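You operate a simulated robot arm through the tools that you are given. There is no shell and no other tool.

Carry out the task below with a simulated two-armed robot. There is one attempt and no reset: what you move stays moved.

TASK
Carry the white handled basket with both arms and set it on the top of the side table.
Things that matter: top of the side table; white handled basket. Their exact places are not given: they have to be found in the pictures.

Only the result counts: the job must be done as asked and must still hold three seconds after the hand-in. Knocking over, shifting, dropping, spilling or breaking anything else fails it.

THE ROBOT
Two 6-joint arms with two-finger grippers on one trunk, on a base that moves. Base frame: it is fixed to the floor where the robot stands at the start and does not move with it; the origin is under the middle of the robot, x ahead of it, y to its left, z up. Units: cm, rad, N and s.
The left shoulder is at the start at [3, 17.8, 91.3], the right one opposite. With the tool pointing down near the work surface each hand reaches from about 10 to 84 cm from the robot's upright axis, wherever it stands, measured 20 degrees to its own side. Places, roughly: top of the side table [-270, -190, 80]; white handled basket (31x24x13 cm) [-140, -290, 90]. Payload 2.54 kg a hand.
The tool frame of a hand sits at the grasp point between the pads (the TCP): z along the fingers, y along the line on which they close. The tips reach 3 cm beyond it. The gripper opens to 11.6 cm; its body begins 9.5 cm behind the TCP.
Orientation is told as [roll, pitch, yaw] about the base's x, y, z axes, in that order, counted from this pose: with the fingers straight down and closing along the base's y, the tool's x points along the base's -x, its y along +y and its z along -z.

THE INTERFACE
- The arms move only by the tool arm_command. It takes "left_commands", "right_commands" or both (then of equal length, played together; a hand with none holds still); each is a list of rows, each an object (a shift or turn left out is 0, a gripper value left out holds the last) with "offset": the shift along the base's x, y, z in units of 20 mm (1.0 is 20 mm), a list of three; "turn": the turn, a rotation vector about the base's x, y, z in units of 6 degrees (1.0 is 6 degrees), a list of three; "gripper": the finger opening in m, from 0 to 0.116. In form: [{"offset": [dx, dy, dz], "turn": [rx, ry, rz], "gripper": gripper}, ...]. A call has 1 to 20 rows; each row shifts and turns the commanded pose from where the row before left it. A call with a number of a shift or a turn outside -1 to 1 is refused whole. Rows are played at 5 a second. More than 5 cm and 0.15 rad between two rows, or a gripper value outside its range, and nothing of the call is played. A pose out of reach is approached as far as the arm can. The call stops where the force on the tool passes 40 N (or 10 N more than at its start, if that is more) or the arm is blocked; 0.2 s more then pass. The fingers move at their own pace (about 15.3 cm/s each) and stop on an object; they squeeze with about 23 N. The grip force told is the motor's: it shows also when the fingers shut on nothing. Time passes only in rows, and 0.2 s behind the last, so rows that do not move let the fingers close. The reply holds the time, the measured pose of the TCP, the force on the tool along the base axes, the opening and the grip force, in the units named above and with some noise, with the torque about the TCP (base axes, N m) and any sound that the robot's microphone picked up.
- Cameras (640 x 400 px; columns grow to the right, rows downward): "scene" is now at [5.22, 0.63, 164.42]; the picture's right is [0.08, -1.00, 0.00], its down [-0.67, -0.05, -0.74] and it looks along [0.74, 0.06, -0.67] (base axes); focal length 274 px, centre (320, 200). "left" rides on the left gripper at [6.9, 1.5, -12.2] in its tool frame; the picture's right is [-0.21, 0.98, 0.00], its down [-0.83, -0.18, -0.53] and it looks along [-0.52, -0.11, 0.85] (tool axes); focal length 251 px, centre (320, 200). "right" rides on the right gripper at [6.9, -1.5, -12.2] in its tool frame; the picture's right is [0.21, 0.98, 0.00], its down [-0.83, 0.18, -0.53] and it looks along [-0.52, 0.11, 0.85] (tool axes); focal length 251 px, centre (320, 200).
- capture(camera): a new picture of that camera. It takes no simulated time.
- move_column(by): moves the trunk up (or, below 0, down) by that many cm; the arms and the scene camera ride with it, the base frame stays. It gives what a move gives, with no picture.
- steer(legs): drives the robot by 1 to 6 legs, each [ahead, left, turn to the left] in cm, cm and rad, along the robot's own axes; the way and the turn of a leg run together, so that a leg with both is an arc; at most 150 cm and 3.142 rad a leg. The arms and the cameras ride along, it lands a little off, and it stops where it bumps. It gives what a move gives.
- head_to(pan, tilt): turns the head with the scene camera to pan (to the left, within 2.496 rad either way) and tilt (down, from -0.506 to 1.204), counted from straight ahead of the robot. It gives what a move gives.
- measure_at(camera, pixels): there is no depth. For up to 12 entries [column, row, z] of the newest picture of that camera ("zoom" is the newest enlarged one), the place [x, y] in the base frame at which the ray of that pixel passes the height z, good to about 0.2 cm. It takes no simulated time.
- zoom(camera, box): a new picture of the part [left, top, right, bottom] of that camera's present view, enlarged. It takes no simulated time.
- close_job(): hands the job in; it is judged then, once.

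Unless the task says otherwise, let go and move clear before handing in.

The tools are called after "Call:" as name(argument=value, ...) on one line, values as JSON. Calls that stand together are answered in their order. arm_command: Moves the arms, as the interface text tells. Its arguments: {"type":"object","properties":{"left_commands":{"type":"array"},"right_commands":{"type":"array"}},"required":[]} The other tools are called the same way: move_column (by) moves the trunk up or down; steer (legs) drives the base; head_to (pan, tilt) turns the head that bears the scene camera; capture (camera) takes a picture; measure_at (camera, pixels) gives the place at which the rays of pixels pass given heights; zoom (camera, box) takes an enlarged picture of a part of a camera's view; close_job () hands the job in.

At the start:

```text
t: 0.0
left_position: [56.51, 21.96, 111.61]
left_orientation: [0.002, -0.001, 0.0]
left_contact_force: [-1.2, -0.2, 0.3]
left_torque: [0.03, 0.0, 0.0]
left_gripper_width: 11.64
left_gripper_force: 0.1
right_position: [53.97, -18.4, 106.5]
right_orientation: [-0.001, -0.001, 0.001]
right_contact_force: [-0.3, 0.9, -0.1]
right_torque: [0.04, 0.01, 0.03]
right_gripper_width: 11.6
right_gripper_force: 0.1
trunk travel left (down, up): [-12.5, 41.5]
robot x, y, heading: [0.09, 0.13, -0.0]
head pan, tilt (commanded): [0.079, 0.737]
```

scene: 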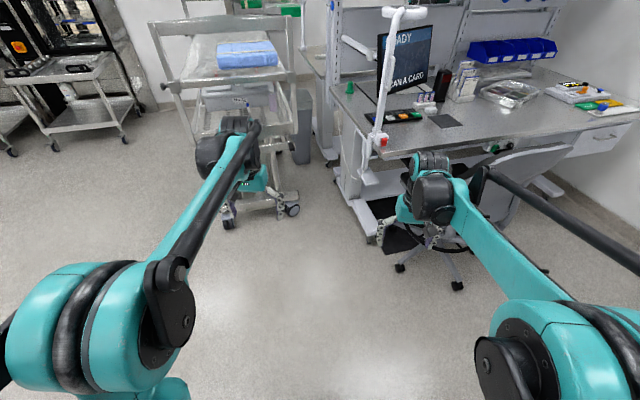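
right: 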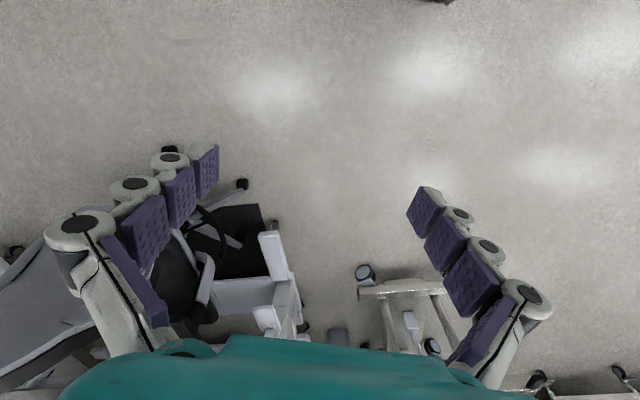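
left: 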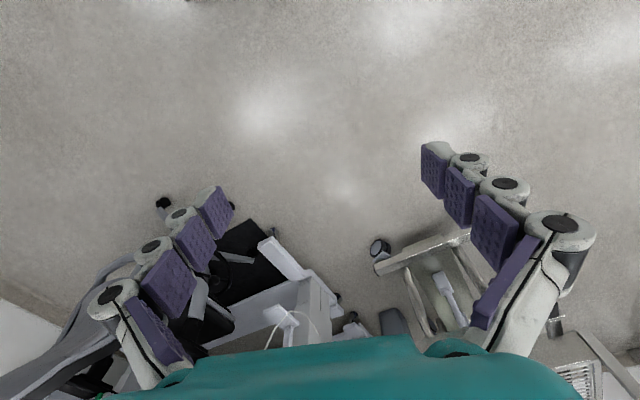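

The starting pictures show a workbench with a chair ahead and a cart at left; the basket and side table lie behind and to the right. I turn the head toward the basket first.

Call:
head_to(pan=-2.02, tilt=0.35)

Call:
capture(camera="scene")

Call:
head_to(pan=-2.49, tilt=0.35)

Call:
capture(camera="scene")

```text
t: 2.0
left_position: [56.4, 21.97, 111.68]
left_orientation: [0.0, -0.002, 0.001]
left_contact_force: [0.4, -0.7, 0.2]
left_torque: [0.01, 0.01, 0.01]
left_gripper_width: 11.58
left_gripper_force: 0.1
right_position: [53.94, -18.28, 106.38]
right_orientation: [0.0, -0.001, -0.001]
right_contact_force: [0.2, -0.4, 0.0]
right_torque: [0.0, 0.0, 0.02]
right_gripper_width: 11.59
right_gripper_force: 0.1
trunk travel left (down, up): [-12.5, 41.5]
robot x, y, heading: [-0.15, 0.14, 0.001]
head pan, tilt (commanded): [-2.019, 0.351]
```

```text
taken
```

scene: 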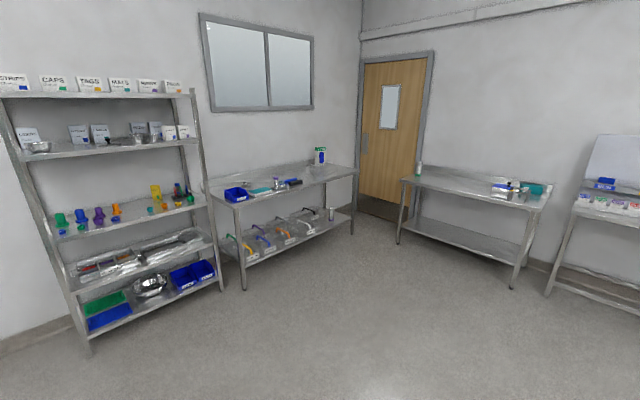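

```text
t: 2.9
left_position: [56.45, 22.02, 111.62]
left_orientation: [0.001, -0.001, -0.001]
left_contact_force: [-0.2, 0.4, 0.6]
left_torque: [0.0, 0.04, -0.02]
left_gripper_width: 11.59
left_gripper_force: 0.0
right_position: [53.92, -18.39, 106.32]
right_orientation: [0.001, 0.001, -0.001]
right_contact_force: [0.5, 0.1, 0.1]
right_torque: [0.0, -0.01, 0.0]
right_gripper_width: 11.58
right_gripper_force: 0.1
trunk travel left (down, up): [-12.5, 41.5]
robot x, y, heading: [0.0, -0.14, 0.003]
head pan, tilt (commanded): [-2.491, 0.351]
```

```text
taken
```

scene: 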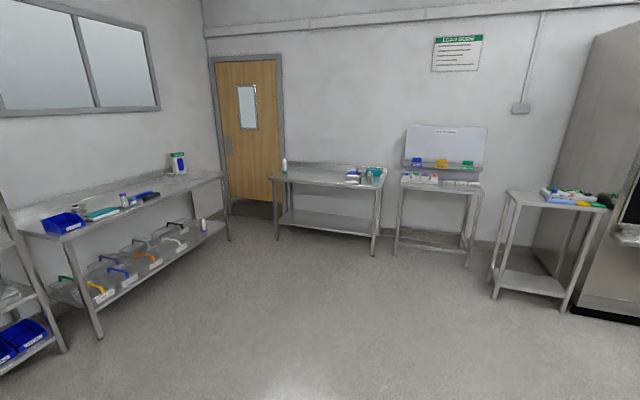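

The pictures show a wall bench with clear handled baskets on its lower shelf, a wide table near (325,180), a small table near (440,185) and another at (550,200). I measure them to match them to the given rough places.

Call:
measure_at(camera="scene", pixels=[[98, 338, 0], [228, 238, 0], [278, 238, 0], [372, 255, 0], [395, 253, 0], [467, 265, 0], [495, 298, 0], [565, 310, 0], [325, 180, 80], [440, 187, 80], [550, 203, 80], [130, 205, 90]])

Call:
zoom(camera="scene", box=[240, 120, 440, 280])

Call:
zoom(camera="scene", box=[20, 140, 240, 320])

```text
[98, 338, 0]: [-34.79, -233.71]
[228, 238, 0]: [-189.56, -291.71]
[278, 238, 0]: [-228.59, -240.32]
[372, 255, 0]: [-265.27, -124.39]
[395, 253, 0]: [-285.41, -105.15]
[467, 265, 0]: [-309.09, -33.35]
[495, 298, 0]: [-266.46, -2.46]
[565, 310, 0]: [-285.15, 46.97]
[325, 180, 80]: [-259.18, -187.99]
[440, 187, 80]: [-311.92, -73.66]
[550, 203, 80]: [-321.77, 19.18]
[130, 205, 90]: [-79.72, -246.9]
```

```text
2.50 times, centred on (340, 200) of scene
```

zoom: 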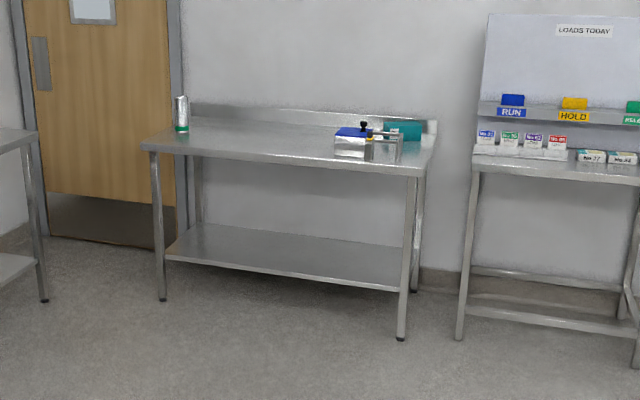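

```text
2.22 times, centred on (130, 230) of scene
```

zoom: 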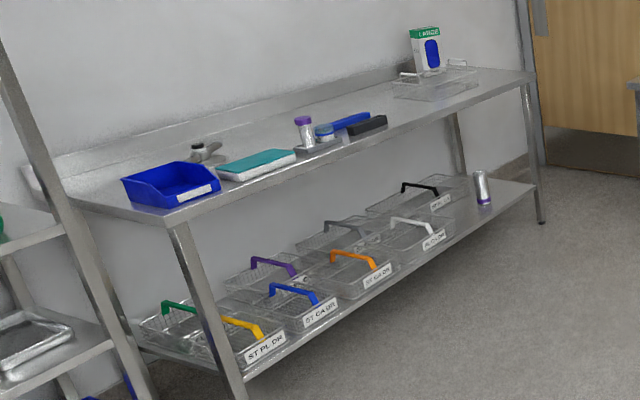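

In the zoom, a basket with white handles stands on the bench's far top end (zoom pixels about (435,82)), matching the rough place [-140,-290,90]. I measure it, and look closer.

Call:
measure_at(camera="zoom", pixels=[[435, 97, 85], [408, 77, 92], [457, 64, 92], [395, 97, 85], [478, 88, 85], [170, 222, 85], [535, 75, 85], [240, 370, 0], [540, 222, 0]])

Call:
zoom(camera="scene", box=[140, 140, 240, 202])

```text
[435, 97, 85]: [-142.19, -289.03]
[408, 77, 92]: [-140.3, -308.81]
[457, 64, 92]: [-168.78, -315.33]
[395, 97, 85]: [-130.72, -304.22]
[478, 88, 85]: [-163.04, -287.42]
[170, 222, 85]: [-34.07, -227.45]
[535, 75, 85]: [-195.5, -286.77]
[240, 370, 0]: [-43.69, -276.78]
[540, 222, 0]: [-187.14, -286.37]
```

```text
6.40 times, centred on (190, 171) of scene
```

zoom: 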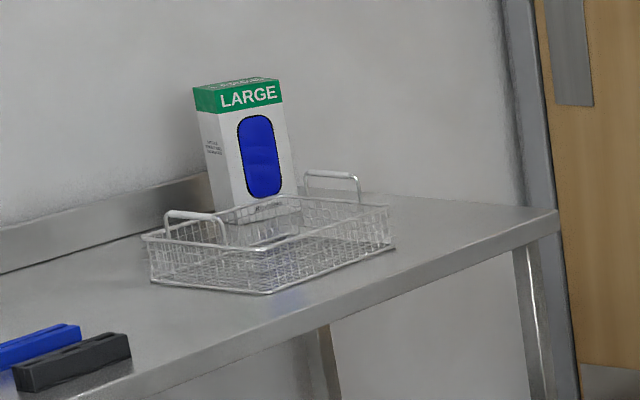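

The zoom confirms it: a wire basket with two white handles at its ends, at the far end of the bench, with a "LARGE" box standing behind it. Before driving I look around the right side and behind for obstacles.

Call:
head_to(pan=-0.8, tilt=0.6)

Call:
capture(camera="scene")

Call:
head_to(pan=-1.6, tilt=0.7)

Call:
capture(camera="scene")

Call:
head_to(pan=-2.3, tilt=0.8)

Call:
capture(camera="scene")

```text
t: 4.6
left_position: [56.38, 21.97, 111.69]
left_orientation: [0.0, -0.001, -0.001]
left_contact_force: [0.2, 0.4, 0.1]
left_torque: [0.02, 0.03, 0.01]
left_gripper_width: 11.6
left_gripper_force: 0.1
right_position: [54.08, -18.47, 106.55]
right_orientation: [0.002, -0.001, 0.001]
right_contact_force: [-0.5, -1.2, 0.9]
right_torque: [0.03, -0.02, 0.0]
right_gripper_width: 11.61
right_gripper_force: 0.0
trunk travel left (down, up): [-12.5, 41.5]
robot x, y, heading: [-0.09, 0.09, 0.001]
head pan, tilt (commanded): [-0.799, 0.6]
```

```text
taken
```

scene: 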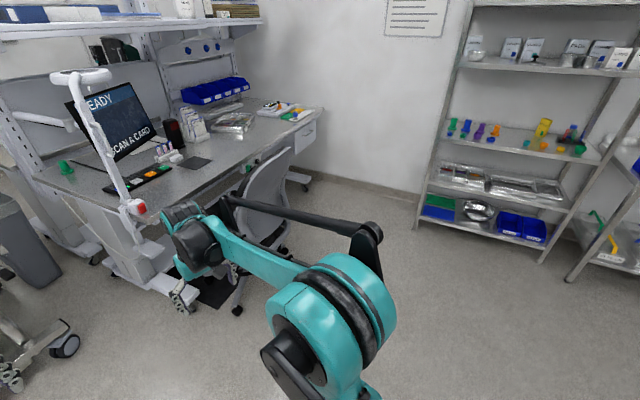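

```text
t: 5.8
left_position: [56.41, 21.94, 111.7]
left_orientation: [0.001, -0.001, 0.0]
left_contact_force: [0.1, -0.2, -0.1]
left_torque: [0.02, 0.03, -0.01]
left_gripper_width: 11.63
left_gripper_force: 0.1
right_position: [53.89, -18.31, 106.48]
right_orientation: [0.0, 0.0, -0.001]
right_contact_force: [-0.1, -0.2, 0.4]
right_torque: [0.0, 0.01, 0.01]
right_gripper_width: 11.6
right_gripper_force: 0.1
trunk travel left (down, up): [-12.5, 41.5]
robot x, y, heading: [0.03, -0.05, -0.003]
head pan, tilt (commanded): [-1.6, 0.7]
```

```text
taken
```

scene: 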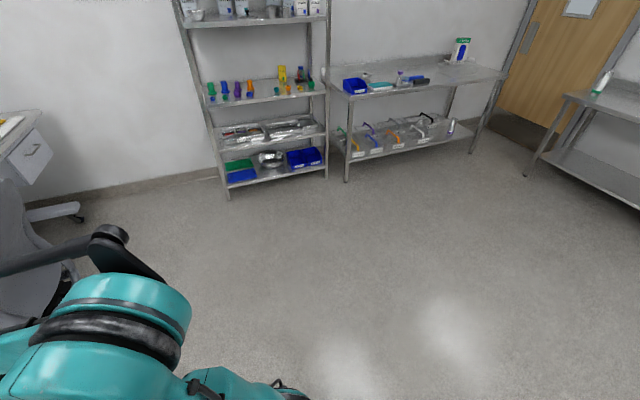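

```text
t: 6.8
left_position: [56.51, 22.05, 111.76]
left_orientation: [0.0, 0.001, -0.001]
left_contact_force: [-0.2, -1.1, -0.2]
left_torque: [0.0, 0.04, -0.04]
left_gripper_width: 11.58
left_gripper_force: 0.1
right_position: [53.95, -18.41, 106.49]
right_orientation: [0.001, 0.0, -0.001]
right_contact_force: [0.5, 0.3, 0.2]
right_torque: [-0.05, 0.01, -0.01]
right_gripper_width: 11.59
right_gripper_force: 0.1
trunk travel left (down, up): [-12.5, 41.5]
robot x, y, heading: [0.02, 0.14, -0.005]
head pan, tilt (commanded): [-2.3, 0.799]
```

```text
taken
```

scene: 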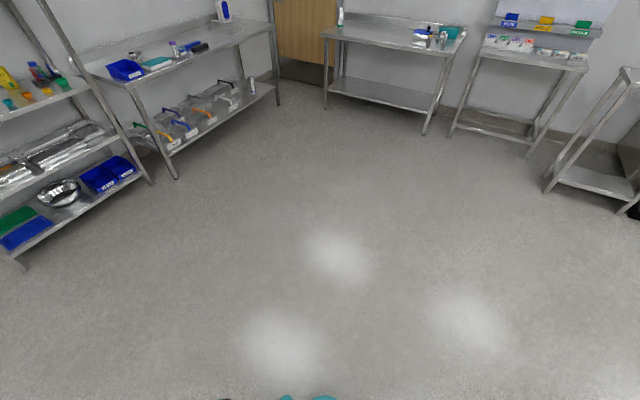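

The floor behind the robot is clear in the last picture. I back off 110 cm and turn right to face the bench.

Call:
steer(legs=[[-110, 0, 0], [0, 0, -1.22]])

Call:
head_to(pan=-0.4, tilt=0.5)

Call:
capture(camera="scene")

```text
t: 15.5
left_position: [-68.98, -45.78, 111.61]
left_orientation: [0.002, 0.001, -1.224]
left_contact_force: [-0.3, -0.5, -0.7]
left_torque: [0.03, -0.03, -0.01]
left_gripper_width: 11.62
left_gripper_force: 0.0
right_position: [-107.72, -57.11, 106.34]
right_orientation: [-0.001, 0.0, -1.225]
right_contact_force: [0.0, -0.4, -0.3]
right_torque: [-0.03, -0.04, -0.03]
right_gripper_width: 11.59
right_gripper_force: 0.0
trunk travel left (down, up): [-12.5, 41.5]
robot x, y, heading: [-108.88, -0.11, -1.225]
head pan, tilt (commanded): [-2.3, 0.799]
```

```text
t: 17.3
left_position: [-68.99, -45.87, 111.54]
left_orientation: [-0.001, 0.0, -1.225]
left_contact_force: [0.0, -0.6, 0.5]
left_torque: [0.0, 0.02, 0.01]
left_gripper_width: 11.59
left_gripper_force: 0.2
right_position: [-107.81, -57.1, 106.37]
right_orientation: [0.0, 0.0, -1.225]
right_contact_force: [0.2, -0.3, -0.1]
right_torque: [0.02, -0.02, -0.04]
right_gripper_width: 11.56
right_gripper_force: 0.2
trunk travel left (down, up): [-12.5, 41.5]
robot x, y, heading: [-108.91, -0.24, -1.223]
head pan, tilt (commanded): [-0.4, 0.499]
```

```text
taken
```

scene: 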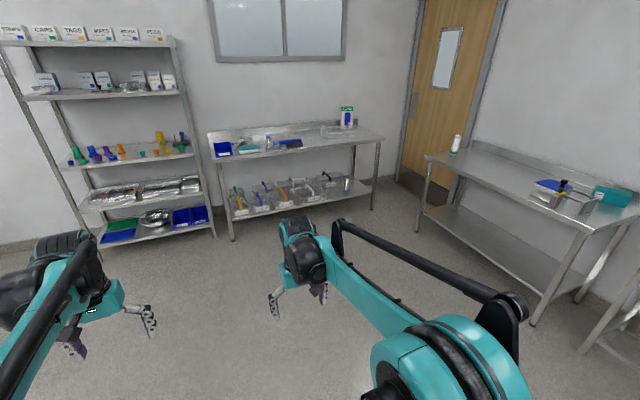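

Facing the bench now, I see its feet at (233,240) and (373,210), and the side table's feet at (417,231) and (533,325). I measure these for the layout.

Call:
measure_at(camera="scene", pixels=[[233, 240, 0], [373, 210, 0], [417, 231, 0], [533, 325, 0], [213, 161, 85], [383, 139, 85], [426, 158, 80], [583, 230, 80], [343, 140, 85], [455, 153, 80], [545, 195, 80], [620, 205, 80]])

Call:
zoom(camera="scene", box=[280, 95, 400, 170])

Call:
zoom(camera="scene", box=[410, 120, 640, 264])

```text
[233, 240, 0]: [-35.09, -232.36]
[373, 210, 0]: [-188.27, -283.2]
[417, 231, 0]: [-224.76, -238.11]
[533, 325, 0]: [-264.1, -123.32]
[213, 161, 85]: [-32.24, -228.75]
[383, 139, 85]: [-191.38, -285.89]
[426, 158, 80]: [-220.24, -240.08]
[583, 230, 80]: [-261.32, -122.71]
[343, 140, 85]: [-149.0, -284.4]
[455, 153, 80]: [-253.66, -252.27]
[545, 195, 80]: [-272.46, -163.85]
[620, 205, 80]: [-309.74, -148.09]
```

```text
5.33 times, centred on (340, 132) of scene
```

zoom: 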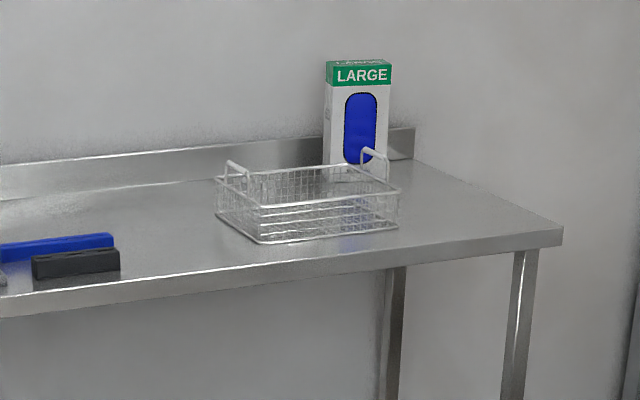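

```text
2.78 times, centred on (525, 192) of scene
```

zoom: 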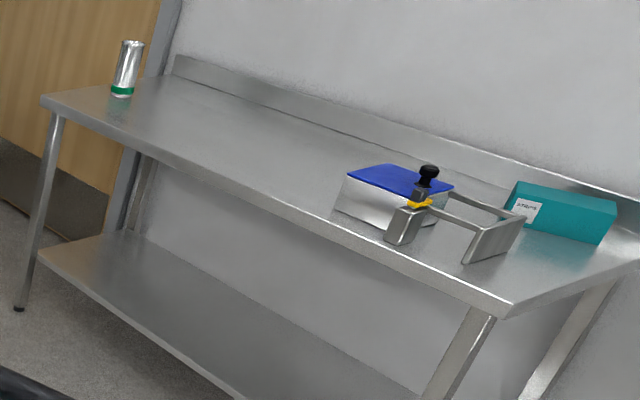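

The measured bench edge runs at about 19° to the base frame and the side table edge square to it, with about 55 cm between the basket's line and the table edge. I strafe right in line with the basket, then go ahead part of the way.

Call:
steer(legs=[[0, -128, -0.016], [100, 0, 0]])

Call:
head_to(pan=0, tilt=0.5)

Call:
capture(camera="scene")

```text
t: 28.6
left_position: [-155.83, -183.55, 111.56]
left_orientation: [-0.002, 0.0, -1.226]
left_contact_force: [0.5, -0.5, -0.3]
left_torque: [0.02, -0.06, 0.01]
left_gripper_width: 11.62
left_gripper_force: 0.1
right_position: [-194.65, -194.78, 106.48]
right_orientation: [0.001, -0.001, -1.228]
right_contact_force: [0.6, 0.9, -0.5]
right_torque: [0.02, 0.01, -0.01]
right_gripper_width: 11.59
right_gripper_force: 0.1
trunk travel left (down, up): [-12.5, 41.5]
robot x, y, heading: [-195.26, -137.72, -1.223]
head pan, tilt (commanded): [-0.4, 0.499]
```

```text
t: 29.4
left_position: [-155.87, -183.56, 111.63]
left_orientation: [0.0, 0.0, -1.228]
left_contact_force: [0.3, -0.4, 0.5]
left_torque: [-0.02, 0.0, 0.01]
left_gripper_width: 11.6
left_gripper_force: 0.1
right_position: [-194.53, -194.77, 106.52]
right_orientation: [0.0, 0.0, -1.228]
right_contact_force: [-0.7, 0.7, 0.0]
right_torque: [0.04, 0.02, 0.0]
right_gripper_width: 11.6
right_gripper_force: 0.2
trunk travel left (down, up): [-12.5, 41.5]
robot x, y, heading: [-195.43, -137.74, -1.227]
head pan, tilt (commanded): [0.0, 0.499]
```

```text
taken
```

scene: 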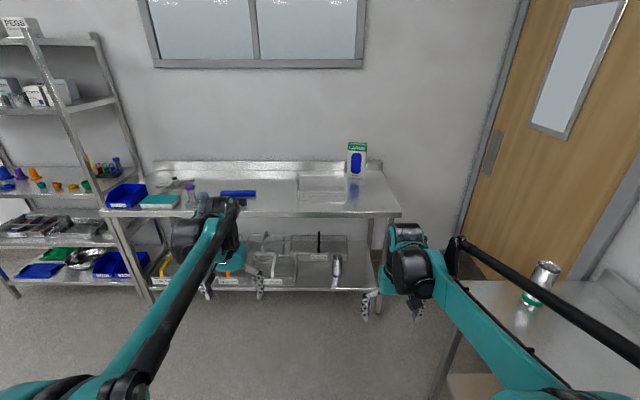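

The basket now shows at about (321,188) near straight ahead. I zoom in on it and on the table at right.

Call:
zoom(camera="scene", box=[272, 135, 400, 215])

Call:
measure_at(camera="zoom", pixels=[[320, 200, 85]])

```text
5.00 times, centred on (336, 175) of scene
```

zoom: 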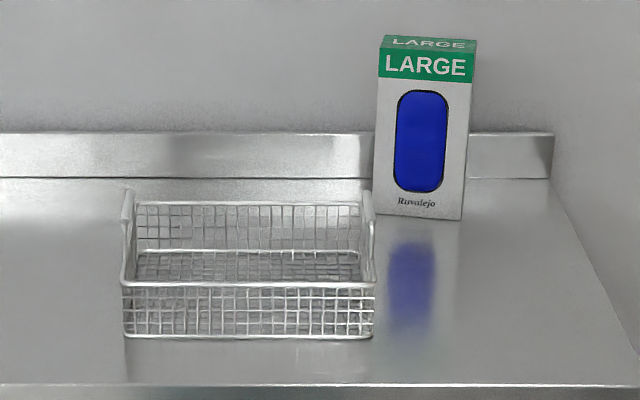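

```text
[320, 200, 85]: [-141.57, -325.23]
```

I now triangulate heights: the bench's right front corner at about (400,213) and the side table's left front corner, measured at several heights.

Call:
measure_at(camera="scene", pixels=[[400, 211, 80], [400, 211, 85], [400, 211, 90], [300, 202, 85], [300, 202, 90], [347, 202, 85], [347, 202, 90], [526, 303, 80], [526, 303, 75]])

Call:
capture(camera="right")

Call:
capture(camera="left")

```text
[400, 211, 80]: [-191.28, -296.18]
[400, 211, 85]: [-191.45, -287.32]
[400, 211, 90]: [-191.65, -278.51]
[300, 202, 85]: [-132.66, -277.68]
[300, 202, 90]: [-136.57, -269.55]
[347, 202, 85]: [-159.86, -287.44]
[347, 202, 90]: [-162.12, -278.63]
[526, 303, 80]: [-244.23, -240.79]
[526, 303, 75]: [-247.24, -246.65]
```

```text
taken
```

right: 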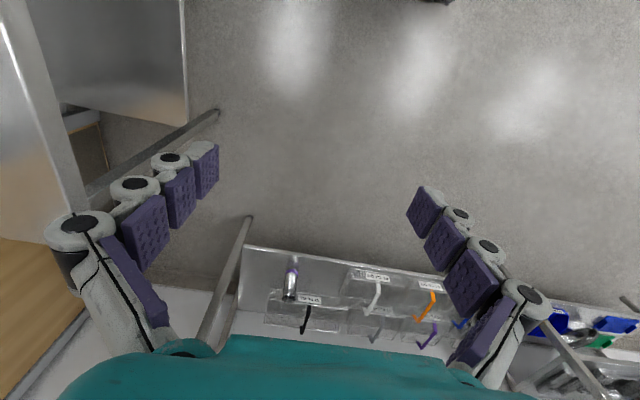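

```text
taken
```

left: 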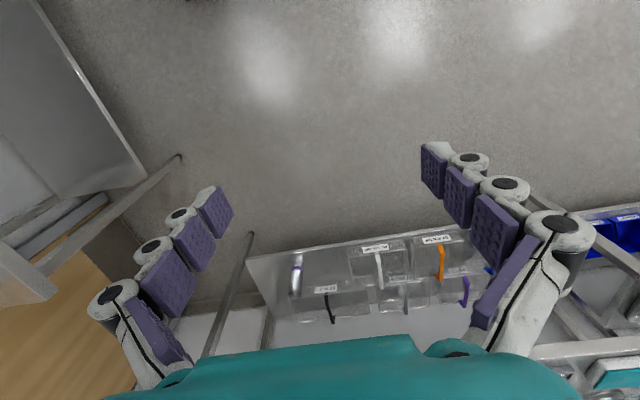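

The basket bottom front corners measure to about (-132,-277) and (-160,-287) at z 85, so the basket is square to the bench, centred about (-141,-293.5), nearly dead ahead. I raise the trunk 8 cm for clearance and drive closer.

Call:
move_column(by=8)

Call:
steer(legs=[[60, 0, -0.012]])

Call:
head_to(pan=0, tilt=0.7)

Call:
capture(camera="scene")

```text
t: 30.6
left_position: [-155.88, -183.54, 119.63]
left_orientation: [-0.002, 0.0, -1.226]
left_contact_force: [-0.4, -0.7, 0.6]
left_torque: [-0.01, 0.02, -0.02]
left_gripper_width: 11.58
left_gripper_force: 0.0
right_position: [-194.64, -194.69, 114.43]
right_orientation: [0.0, 0.0, -1.227]
right_contact_force: [0.3, -0.1, 0.7]
right_torque: [-0.04, -0.01, -0.02]
right_gripper_width: 11.61
right_gripper_force: 0.1
trunk travel left (down, up): [-20.5, 33.5]
robot x, y, heading: [-195.55, -137.74, -1.229]
head pan, tilt (commanded): [0.0, 0.499]
```

```text
t: 34.0
left_position: [-136.84, -240.69, 119.67]
left_orientation: [-0.001, 0.001, -1.241]
left_contact_force: [0.2, -0.3, -0.4]
left_torque: [0.02, -0.03, 0.01]
left_gripper_width: 11.61
left_gripper_force: 0.0
right_position: [-175.6, -251.31, 114.38]
right_orientation: [0.0, 0.001, -1.241]
right_contact_force: [-0.5, 0.2, -0.8]
right_torque: [-0.03, -0.01, 0.02]
right_gripper_width: 11.61
right_gripper_force: 0.0
trunk travel left (down, up): [-20.5, 33.5]
robot x, y, heading: [-175.67, -194.34, -1.241]
head pan, tilt (commanded): [0.0, 0.499]
```

```text
t: 34.7
left_position: [-136.79, -240.65, 119.72]
left_orientation: [0.0, 0.0, -1.24]
left_contact_force: [0.3, -0.4, 0.5]
left_torque: [0.01, -0.02, -0.02]
left_gripper_width: 11.61
left_gripper_force: 0.1
right_position: [-175.7, -251.28, 114.53]
right_orientation: [-0.001, -0.001, -1.241]
right_contact_force: [0.7, -0.7, -0.5]
right_torque: [-0.01, 0.0, 0.0]
right_gripper_width: 11.59
right_gripper_force: 0.2
trunk travel left (down, up): [-20.5, 33.5]
robot x, y, heading: [-175.56, -194.07, -1.241]
head pan, tilt (commanded): [0.0, 0.7]
```

```text
taken
```

scene: 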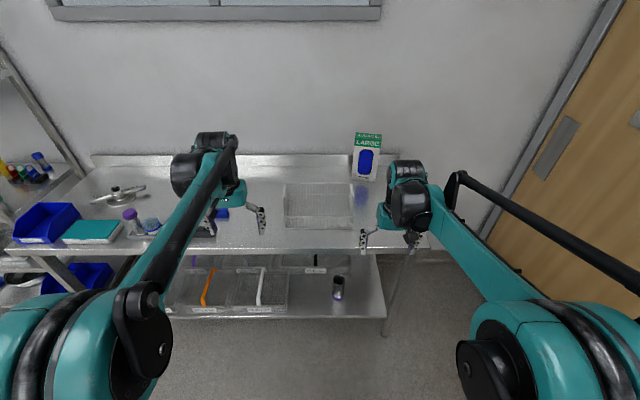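

The basket is at about (319,206), between the two hands. I zoom in to fix its corners and handles.

Call:
zoom(camera="scene", box=[272, 150, 400, 230])

```text
5.00 times, centred on (336, 190) of scene
```

zoom: 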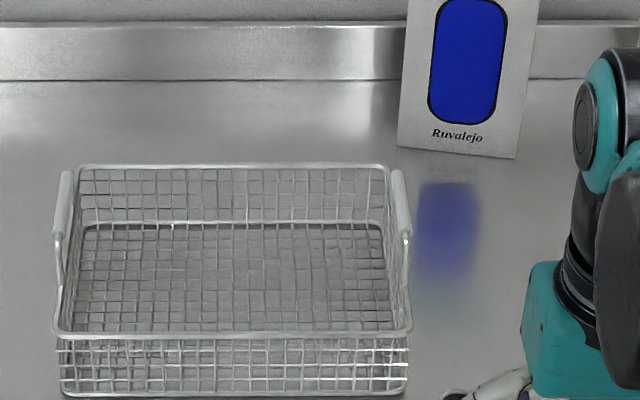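

The basket is empty, with grips from about (68,172) to (58,238) on the left and (397,172) to (407,235) on the right in the zoom. I measure rim, base and handles at likely heights.

Call:
measure_at(camera="zoom", pixels=[[62, 395, 85.5], [405, 395, 85.5], [85, 225, 85.5], [382, 225, 85.5], [55, 333, 93], [410, 333, 93], [78, 167, 93], [388, 167, 93], [68, 175, 98], [58, 235, 98], [398, 175, 98], [407, 235, 98]])

```text
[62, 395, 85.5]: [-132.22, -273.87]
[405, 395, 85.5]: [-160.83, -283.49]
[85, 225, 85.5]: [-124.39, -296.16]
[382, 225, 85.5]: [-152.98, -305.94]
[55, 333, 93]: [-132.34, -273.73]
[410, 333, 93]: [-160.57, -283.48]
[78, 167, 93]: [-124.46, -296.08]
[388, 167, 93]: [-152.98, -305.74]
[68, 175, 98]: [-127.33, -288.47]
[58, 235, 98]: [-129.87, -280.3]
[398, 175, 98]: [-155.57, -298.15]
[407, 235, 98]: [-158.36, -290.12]
```

The corners agree at both heights: base at z≈85.5, rim at z≈93, grips at z≈98, with grip centres near (-128.6,-284.4) and (-157,-294.1). I drive the last 38 cm so the handles are about 63 cm ahead of the axis.

Call:
steer(legs=[[38, 0, 0]])

Call:
head_to(pan=0, tilt=0.85)

Call:
capture(camera="scene")

Call:
capture(camera="right")

Call:
capture(camera="left")

```text
t: 37.1
left_position: [-124.16, -276.29, 119.69]
left_orientation: [-0.001, -0.001, -1.235]
left_contact_force: [0.5, 0.0, 0.1]
left_torque: [-0.01, 0.0, -0.02]
left_gripper_width: 11.61
left_gripper_force: 0.1
right_position: [-163.08, -287.2, 114.44]
right_orientation: [0.0, 0.0, -1.235]
right_contact_force: [0.4, -0.9, -0.8]
right_torque: [0.01, 0.04, 0.01]
right_gripper_width: 11.61
right_gripper_force: 0.1
trunk travel left (down, up): [-20.5, 33.5]
robot x, y, heading: [-163.15, -229.96, -1.232]
head pan, tilt (commanded): [0.0, 0.7]
```

```text
t: 37.8
left_position: [-124.15, -276.03, 119.67]
left_orientation: [0.0, 0.0, -1.235]
left_contact_force: [0.3, -0.1, 0.0]
left_torque: [-0.01, 0.02, 0.01]
left_gripper_width: 11.6
left_gripper_force: 0.0
right_position: [-163.04, -287.14, 114.44]
right_orientation: [0.002, 0.0, -1.236]
right_contact_force: [-0.1, 0.8, 0.7]
right_torque: [0.0, -0.02, -0.02]
right_gripper_width: 11.61
right_gripper_force: 0.0
trunk travel left (down, up): [-20.5, 33.5]
robot x, y, heading: [-163.54, -230.43, -1.238]
head pan, tilt (commanded): [0.0, 0.85]
```

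```text
taken
```

scene: 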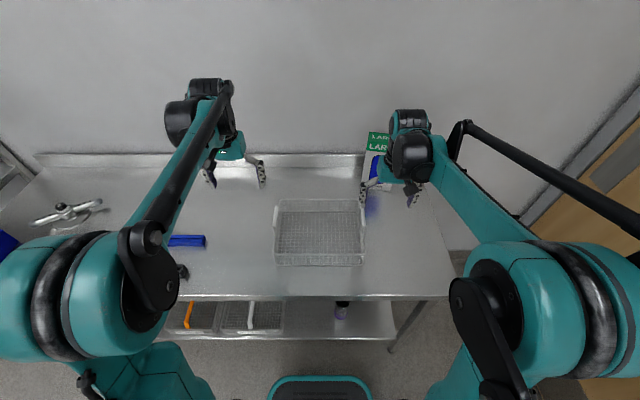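

```text
taken
```

right: 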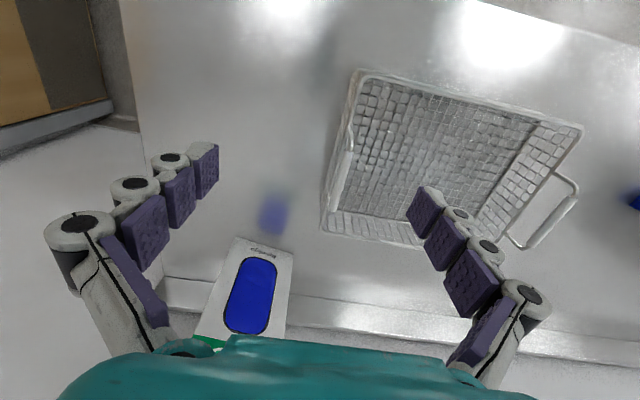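

```text
taken
```

left: 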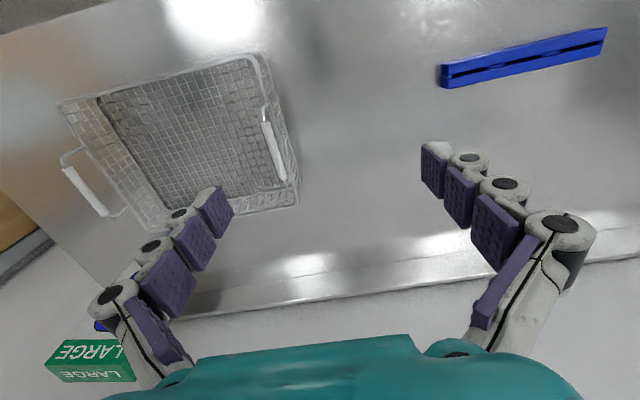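

All cameras now see the basket well. I zoom in on each grip from the wrist cameras and the scene camera to fix the handles' height.

Call:
zoom(camera="left", box=[40, 90, 328, 270])

Call:
measure_at(camera="left", pixels=[[266, 123, 97], [284, 180, 97], [266, 123, 98.5], [284, 180, 98.5], [67, 170, 97], [106, 215, 97], [67, 170, 98.5], [106, 215, 98.5]])

Call:
zoom(camera="right", box=[304, 70, 592, 250])

Call:
zoom(camera="scene", box=[256, 180, 384, 260])

```text
2.22 times, centred on (184, 180) of left
```

zoom: 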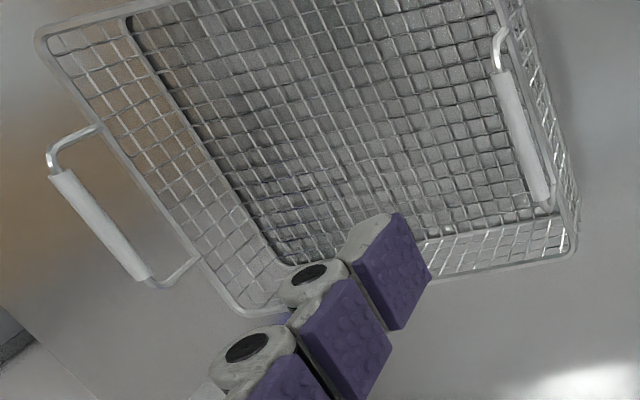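

```text
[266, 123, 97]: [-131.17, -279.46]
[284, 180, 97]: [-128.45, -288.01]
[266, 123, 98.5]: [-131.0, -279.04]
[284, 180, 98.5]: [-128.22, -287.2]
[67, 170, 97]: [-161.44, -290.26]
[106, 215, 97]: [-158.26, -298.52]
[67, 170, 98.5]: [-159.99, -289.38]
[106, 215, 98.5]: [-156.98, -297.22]
```

```text
2.22 times, centred on (448, 160) of right
```

zoom: 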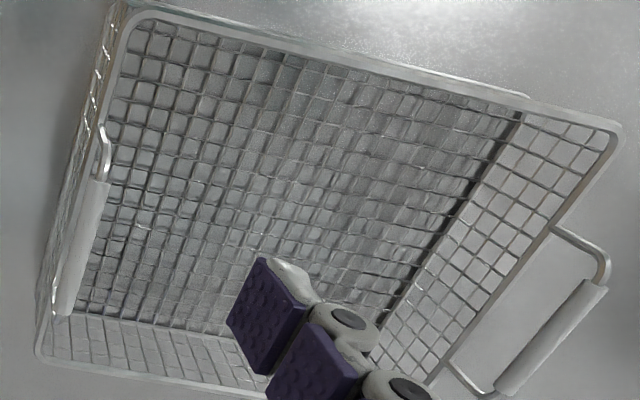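

```text
5.00 times, centred on (320, 220) of scene
```

zoom: 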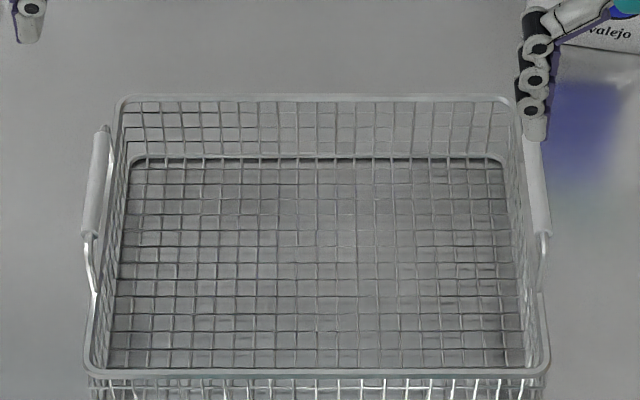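

From the zooms, the left grip runs (102,132) to (90,235) and the right one up to (541,232) in the scene zoom. I measure the grips from the scene and right cameras to compare with the left camera's values.

Call:
measure_at(camera="zoom", pixels=[[102, 132, 97], [90, 235, 97], [102, 132, 98.5], [90, 235, 98.5], [541, 232, 97], [541, 232, 98.5], [118, 98, 93], [518, 98, 93], [86, 372, 93], [548, 372, 93]])

Call:
measure_at(camera="right", pixels=[[349, 153, 97], [333.5, 210, 97], [349, 153, 98.5], [333.5, 210, 98.5], [576, 198, 97], [529, 245.5, 97], [576, 198, 98.5], [529, 245.5, 98.5]])

```text
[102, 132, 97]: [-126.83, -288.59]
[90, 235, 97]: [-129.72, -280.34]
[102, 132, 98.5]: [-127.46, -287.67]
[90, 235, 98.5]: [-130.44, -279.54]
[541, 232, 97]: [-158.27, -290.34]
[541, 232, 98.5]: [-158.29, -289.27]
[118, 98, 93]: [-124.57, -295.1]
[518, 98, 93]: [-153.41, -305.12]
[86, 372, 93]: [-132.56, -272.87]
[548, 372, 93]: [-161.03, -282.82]
```

```text
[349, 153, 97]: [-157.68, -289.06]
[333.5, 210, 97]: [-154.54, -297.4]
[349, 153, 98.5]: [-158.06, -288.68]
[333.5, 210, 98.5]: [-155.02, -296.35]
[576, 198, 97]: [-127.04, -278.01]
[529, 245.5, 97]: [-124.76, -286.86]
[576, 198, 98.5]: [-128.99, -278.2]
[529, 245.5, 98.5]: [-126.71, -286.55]
```

Triangulating the three cameras puts the grip centres at z≈100: left about (-129.4,-282.5) and right about (-157.0,-292.0), bars square to the hands' closing line. I move both hands above them and come down to z≈106, still above the handles.

Call:
arm_command(left_commands=[{"offset": [-0.656, -0.8, 0]}, {"offset": [-0.656, -0.8, 0]}, {"offset": [-0.656, -0.8, 0]}, {"offset": [-0.656, -0.8, 0]}, {"offset": [0, 0, -0.97]}, {"offset": [0, 0, -0.97]}, {"offset": [0, 0, -0.97]}, {"offset": [0, 0, -0.97]}, {"offset": [0, 0, -0.97]}, {"offset": [0, 0, -0.97]}, {"offset": [0, 0, -0.97]}, {"offset": [0, 0, 0]}], right_commands=[{"offset": [0.756, -0.606, 0]}, {"offset": [0.756, -0.606, 0]}, {"offset": [0.756, -0.606, 0]}, {"offset": [0.756, -0.606, 0]}, {"offset": [0, 0, -0.6]}, {"offset": [0, 0, -0.6]}, {"offset": [0, 0, -0.6]}, {"offset": [0, 0, -0.6]}, {"offset": [0, 0, -0.6]}, {"offset": [0, 0, -0.6]}, {"offset": [0, 0, -0.6]}, {"offset": [0, 0, 0]}])

Call:
capture(camera="scene")

Call:
capture(camera="right")

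Call:
capture(camera="left")

```text
t: 40.4
left_position: [-129.41, -282.61, 105.95]
left_orientation: [0.0, 0.0, -1.236]
left_contact_force: [0.2, 0.2, 0.1]
left_torque: [-0.02, -0.01, -0.03]
left_gripper_width: 11.6
left_gripper_force: 0.0
right_position: [-156.94, -291.89, 106.09]
right_orientation: [0.001, 0.001, -1.236]
right_contact_force: [-0.6, -0.2, -0.3]
right_torque: [-0.01, -0.04, 0.01]
right_gripper_width: 11.61
right_gripper_force: 0.0
trunk travel left (down, up): [-20.5, 33.5]
robot x, y, heading: [-163.66, -230.42, -1.241]
head pan, tilt (commanded): [0.0, 0.85]
```

```text
taken
```

scene: 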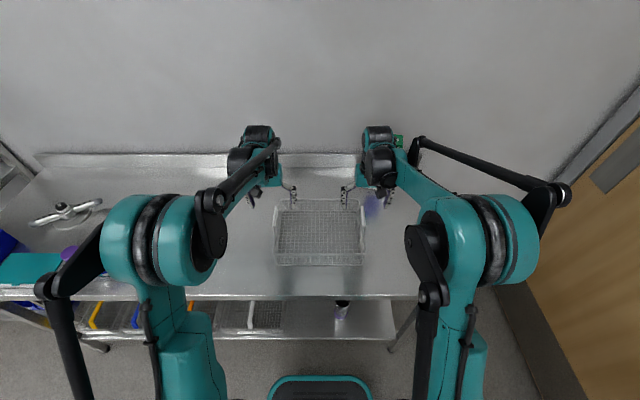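

```text
taken
```

right: 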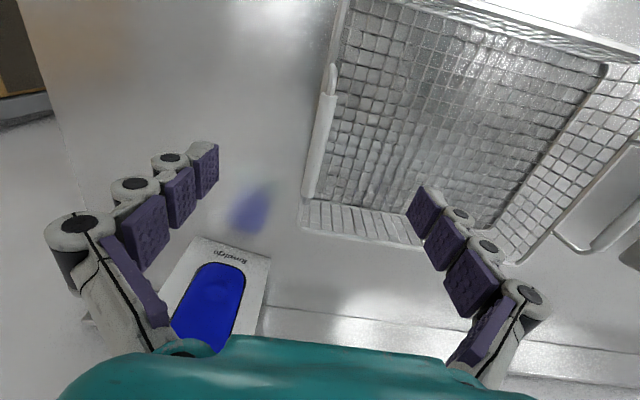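

```text
taken
```

left: 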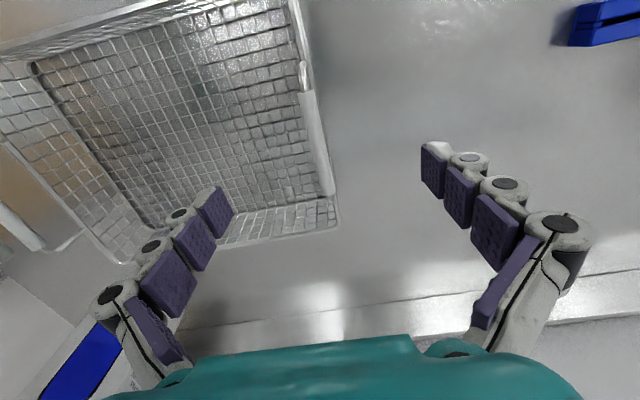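

Both grips now lie between the fingers: left at (306,93)–(327,195) in the left picture, right at (330,95)–(308,198) in the right one. I re-measure them from this closer view.

Call:
measure_at(camera="left", pixels=[[306, 93, 100], [327, 195, 100], [306, 93, 99], [327, 195, 99], [5, 215, 100], [38, 247, 100]])

Call:
measure_at(camera="right", pixels=[[329, 96, 100], [308, 197, 100], [329, 96, 99], [308, 197, 99]])

Call:
zoom(camera="scene", box=[240, 150, 400, 250])

```text
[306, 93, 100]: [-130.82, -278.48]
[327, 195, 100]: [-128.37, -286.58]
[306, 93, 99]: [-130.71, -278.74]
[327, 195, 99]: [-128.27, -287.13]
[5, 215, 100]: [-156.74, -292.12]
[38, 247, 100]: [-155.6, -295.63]
```

```text
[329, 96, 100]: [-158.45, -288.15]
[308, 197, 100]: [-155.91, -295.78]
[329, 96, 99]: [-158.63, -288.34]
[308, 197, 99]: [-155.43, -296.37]
```

```text
4.00 times, centred on (320, 200) of scene
```

zoom: 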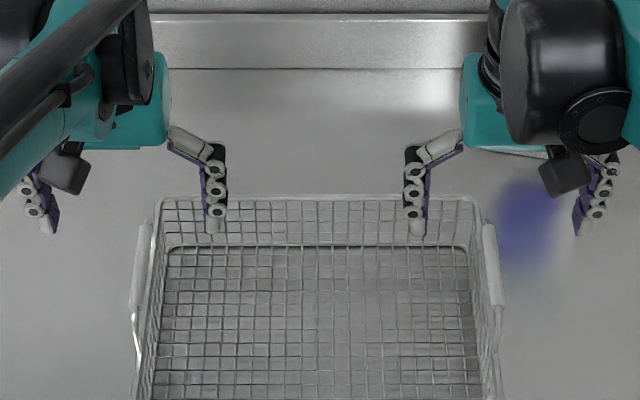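

The closer view confirms the grip centres within about 0.3 cm of the hands. I descend 6 cm so that the grips sit at the pads, fingers still open.

Call:
arm_command(left_commands=[{"offset": [0, 0, -0.5]}, {"offset": [0, 0, -0.5]}, {"offset": [0, 0, -0.5]}, {"offset": [0, 0, -0.5]}, {"offset": [0, 0, -0.5]}, {"offset": [0, 0, -0.5]}, {"offset": [0, 0, 0]}], right_commands=[{"offset": [0, 0, -0.5]}, {"offset": [0, 0, -0.5]}, {"offset": [0, 0, -0.5]}, {"offset": [0, 0, -0.5]}, {"offset": [0, 0, -0.5]}, {"offset": [0, 0, -0.5]}, {"offset": [0, 0, 0]}])

Call:
capture(camera="right")

Call:
capture(camera="left")

Call:
zoom(camera="scene", box=[240, 150, 400, 250])

```text
t: 42.0
left_position: [-129.33, -282.59, 99.87]
left_orientation: [0.0, 0.0, -1.235]
left_contact_force: [0.1, 0.1, 0.3]
left_torque: [-0.02, 0.01, 0.0]
left_gripper_width: 11.6
left_gripper_force: 0.1
right_position: [-156.94, -291.9, 100.02]
right_orientation: [0.001, 0.0, -1.235]
right_contact_force: [-0.1, 0.2, 0.7]
right_torque: [-0.02, 0.01, 0.0]
right_gripper_width: 11.6
right_gripper_force: 0.0
trunk travel left (down, up): [-20.5, 33.5]
robot x, y, heading: [-163.41, -229.83, -1.24]
head pan, tilt (commanded): [0.0, 0.85]
```

```text
taken
```

right: 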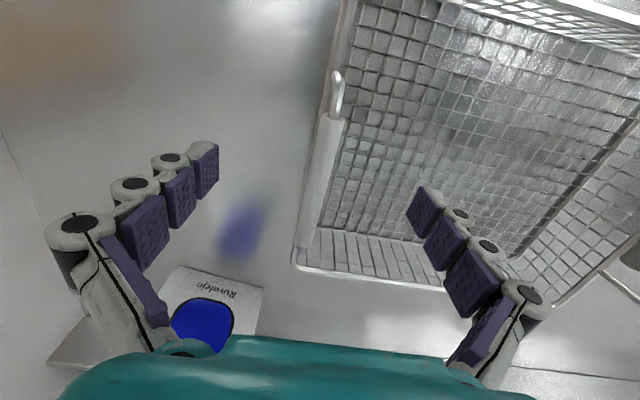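

```text
taken
```

left: 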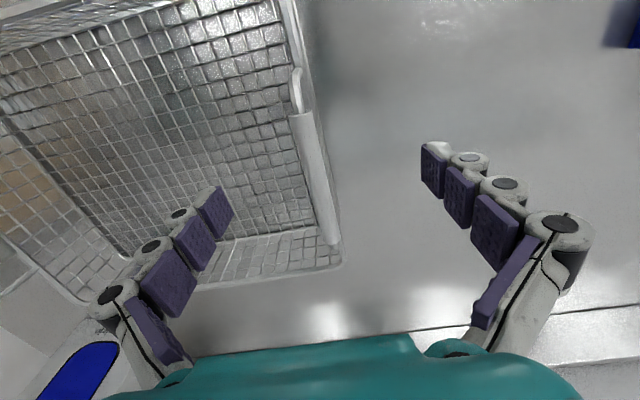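

```text
4.00 times, centred on (320, 200) of scene
```

zoom: 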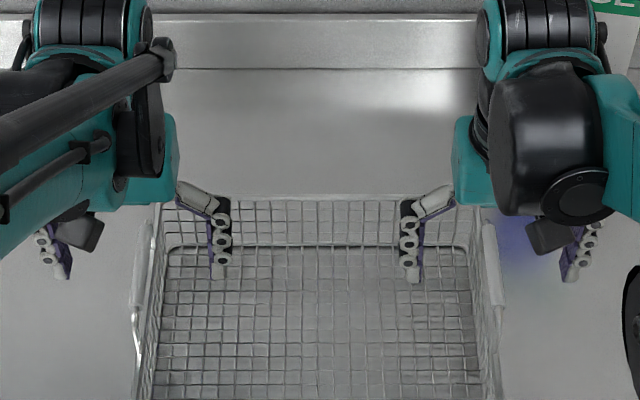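

The grips pass near the expected grasp-point pixel (320,192) in both wrist pictures and no contact is felt. I check the grip ends once more at z 100 and 99 against the previous view.

Call:
measure_at(camera="left", pixels=[[302, 114, 100], [333, 243, 100], [302, 114, 99], [333, 243, 99], [302, 114, 98], [333, 243, 98]])

Call:
measure_at(camera="right", pixels=[[333, 118, 100], [304, 246, 100], [333, 118, 99], [304, 246, 99], [333, 118, 98], [304, 246, 98]])

```text
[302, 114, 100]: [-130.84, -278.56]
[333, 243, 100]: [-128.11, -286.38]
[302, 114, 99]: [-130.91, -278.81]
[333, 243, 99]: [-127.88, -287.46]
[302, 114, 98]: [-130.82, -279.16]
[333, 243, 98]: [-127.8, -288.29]
```

```text
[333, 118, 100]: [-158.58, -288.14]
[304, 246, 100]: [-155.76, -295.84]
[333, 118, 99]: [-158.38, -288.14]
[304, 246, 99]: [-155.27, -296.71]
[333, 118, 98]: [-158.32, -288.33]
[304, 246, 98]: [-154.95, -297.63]
```

The grip ends agree at z=100, so both handles sit at the grasp points. I close both grippers together.

Call:
arm_command(left_commands=[{"gripper": 0.05}, {"gripper": 0.05}, {"gripper": 0.0}, {"gripper": 0.0}, {"gripper": 0.0}, {"gripper": 0.0}], right_commands=[{"gripper": 0.05}, {"gripper": 0.05}, {"gripper": 0.0}, {"gripper": 0.0}, {"gripper": 0.0}, {"gripper": 0.0}])

Call:
capture(camera="right")

Call:
capture(camera="left")

```text
t: 43.4
left_position: [-129.25, -282.6, 100.06]
left_orientation: [0.001, 0.001, -1.237]
left_contact_force: [8.2, 3.9, 0.4]
left_torque: [-0.01, -0.04, 0.0]
left_gripper_width: 1.04
left_gripper_force: 22.3
right_position: [-156.97, -291.89, 100.01]
right_orientation: [-0.002, -0.001, -1.236]
right_contact_force: [-8.2, -2.7, 0.0]
right_torque: [0.03, 0.05, 0.06]
right_gripper_width: 1.04
right_gripper_force: 22.9
trunk travel left (down, up): [-20.5, 33.5]
robot x, y, heading: [-163.14, -230.15, -1.24]
head pan, tilt (commanded): [0.0, 0.85]
```

```text
taken
```

right: 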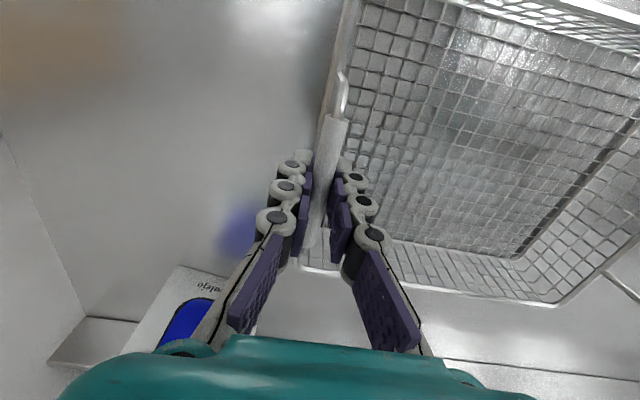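

```text
taken
```

left: 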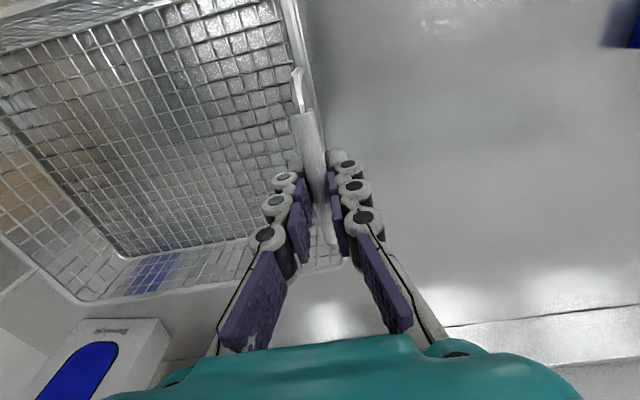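

Both grippers hold at 1.04 cm opening with about 22 N, with a small inward squeeze of about 9 N between the hands. I ease the hands 1 mm outward each and lift 3 cm as a test.

Call:
arm_command(left_commands=[{"offset": [0.05, 0.017, 0]}, {"offset": [0, 0, 0.25]}, {"offset": [0, 0, 0.25]}, {"offset": [0, 0, 0.25]}, {"offset": [0, 0, 0.25]}, {"offset": [0, 0, 0.25]}, {"offset": [0, 0, 0.25]}, {"offset": [0, 0, 0]}], right_commands=[{"offset": [-0.05, -0.017, 0]}, {"offset": [0, 0, 0.25]}, {"offset": [0, 0, 0.25]}, {"offset": [0, 0, 0.25]}, {"offset": [0, 0, 0.25]}, {"offset": [0, 0, 0.25]}, {"offset": [0, 0, 0.25]}, {"offset": [0, 0, 0]}])

Call:
capture(camera="scene")

Call:
capture(camera="left")

Call:
capture(camera="right")

```text
t: 45.2
left_position: [-129.4, -282.7, 103.19]
left_orientation: [-0.003, 0.0, -1.237]
left_contact_force: [-12.7, -4.6, -3.7]
left_torque: [-0.05, 0.01, 0.1]
left_gripper_width: 1.04
left_gripper_force: 23.0
right_position: [-157.09, -292.13, 103.1]
right_orientation: [0.001, 0.0, -1.237]
right_contact_force: [13.6, 5.2, -2.2]
right_torque: [0.1, -0.09, 0.07]
right_gripper_width: 1.02
right_gripper_force: 23.0
trunk travel left (down, up): [-20.5, 33.5]
robot x, y, heading: [-163.33, -230.19, -1.235]
head pan, tilt (commanded): [0.0, 0.85]
```

```text
taken
```

scene: 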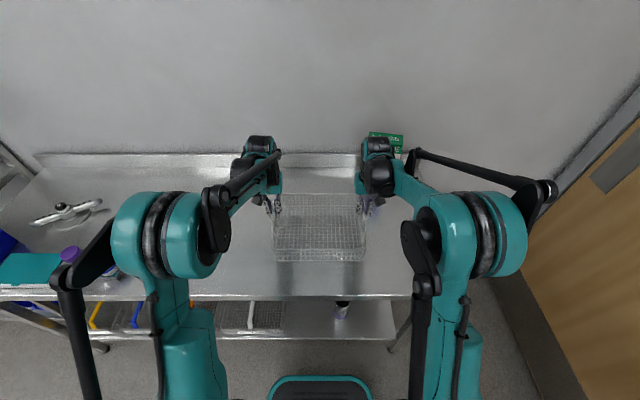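

```text
taken
```

left: 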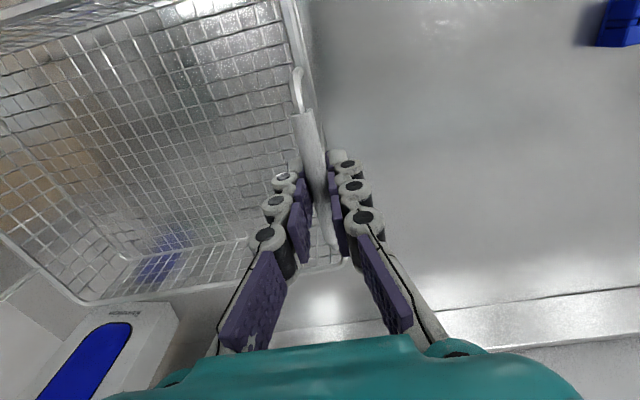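

```text
taken
```

right: 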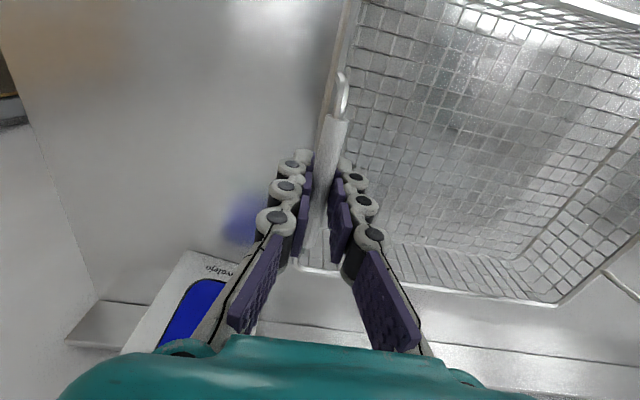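

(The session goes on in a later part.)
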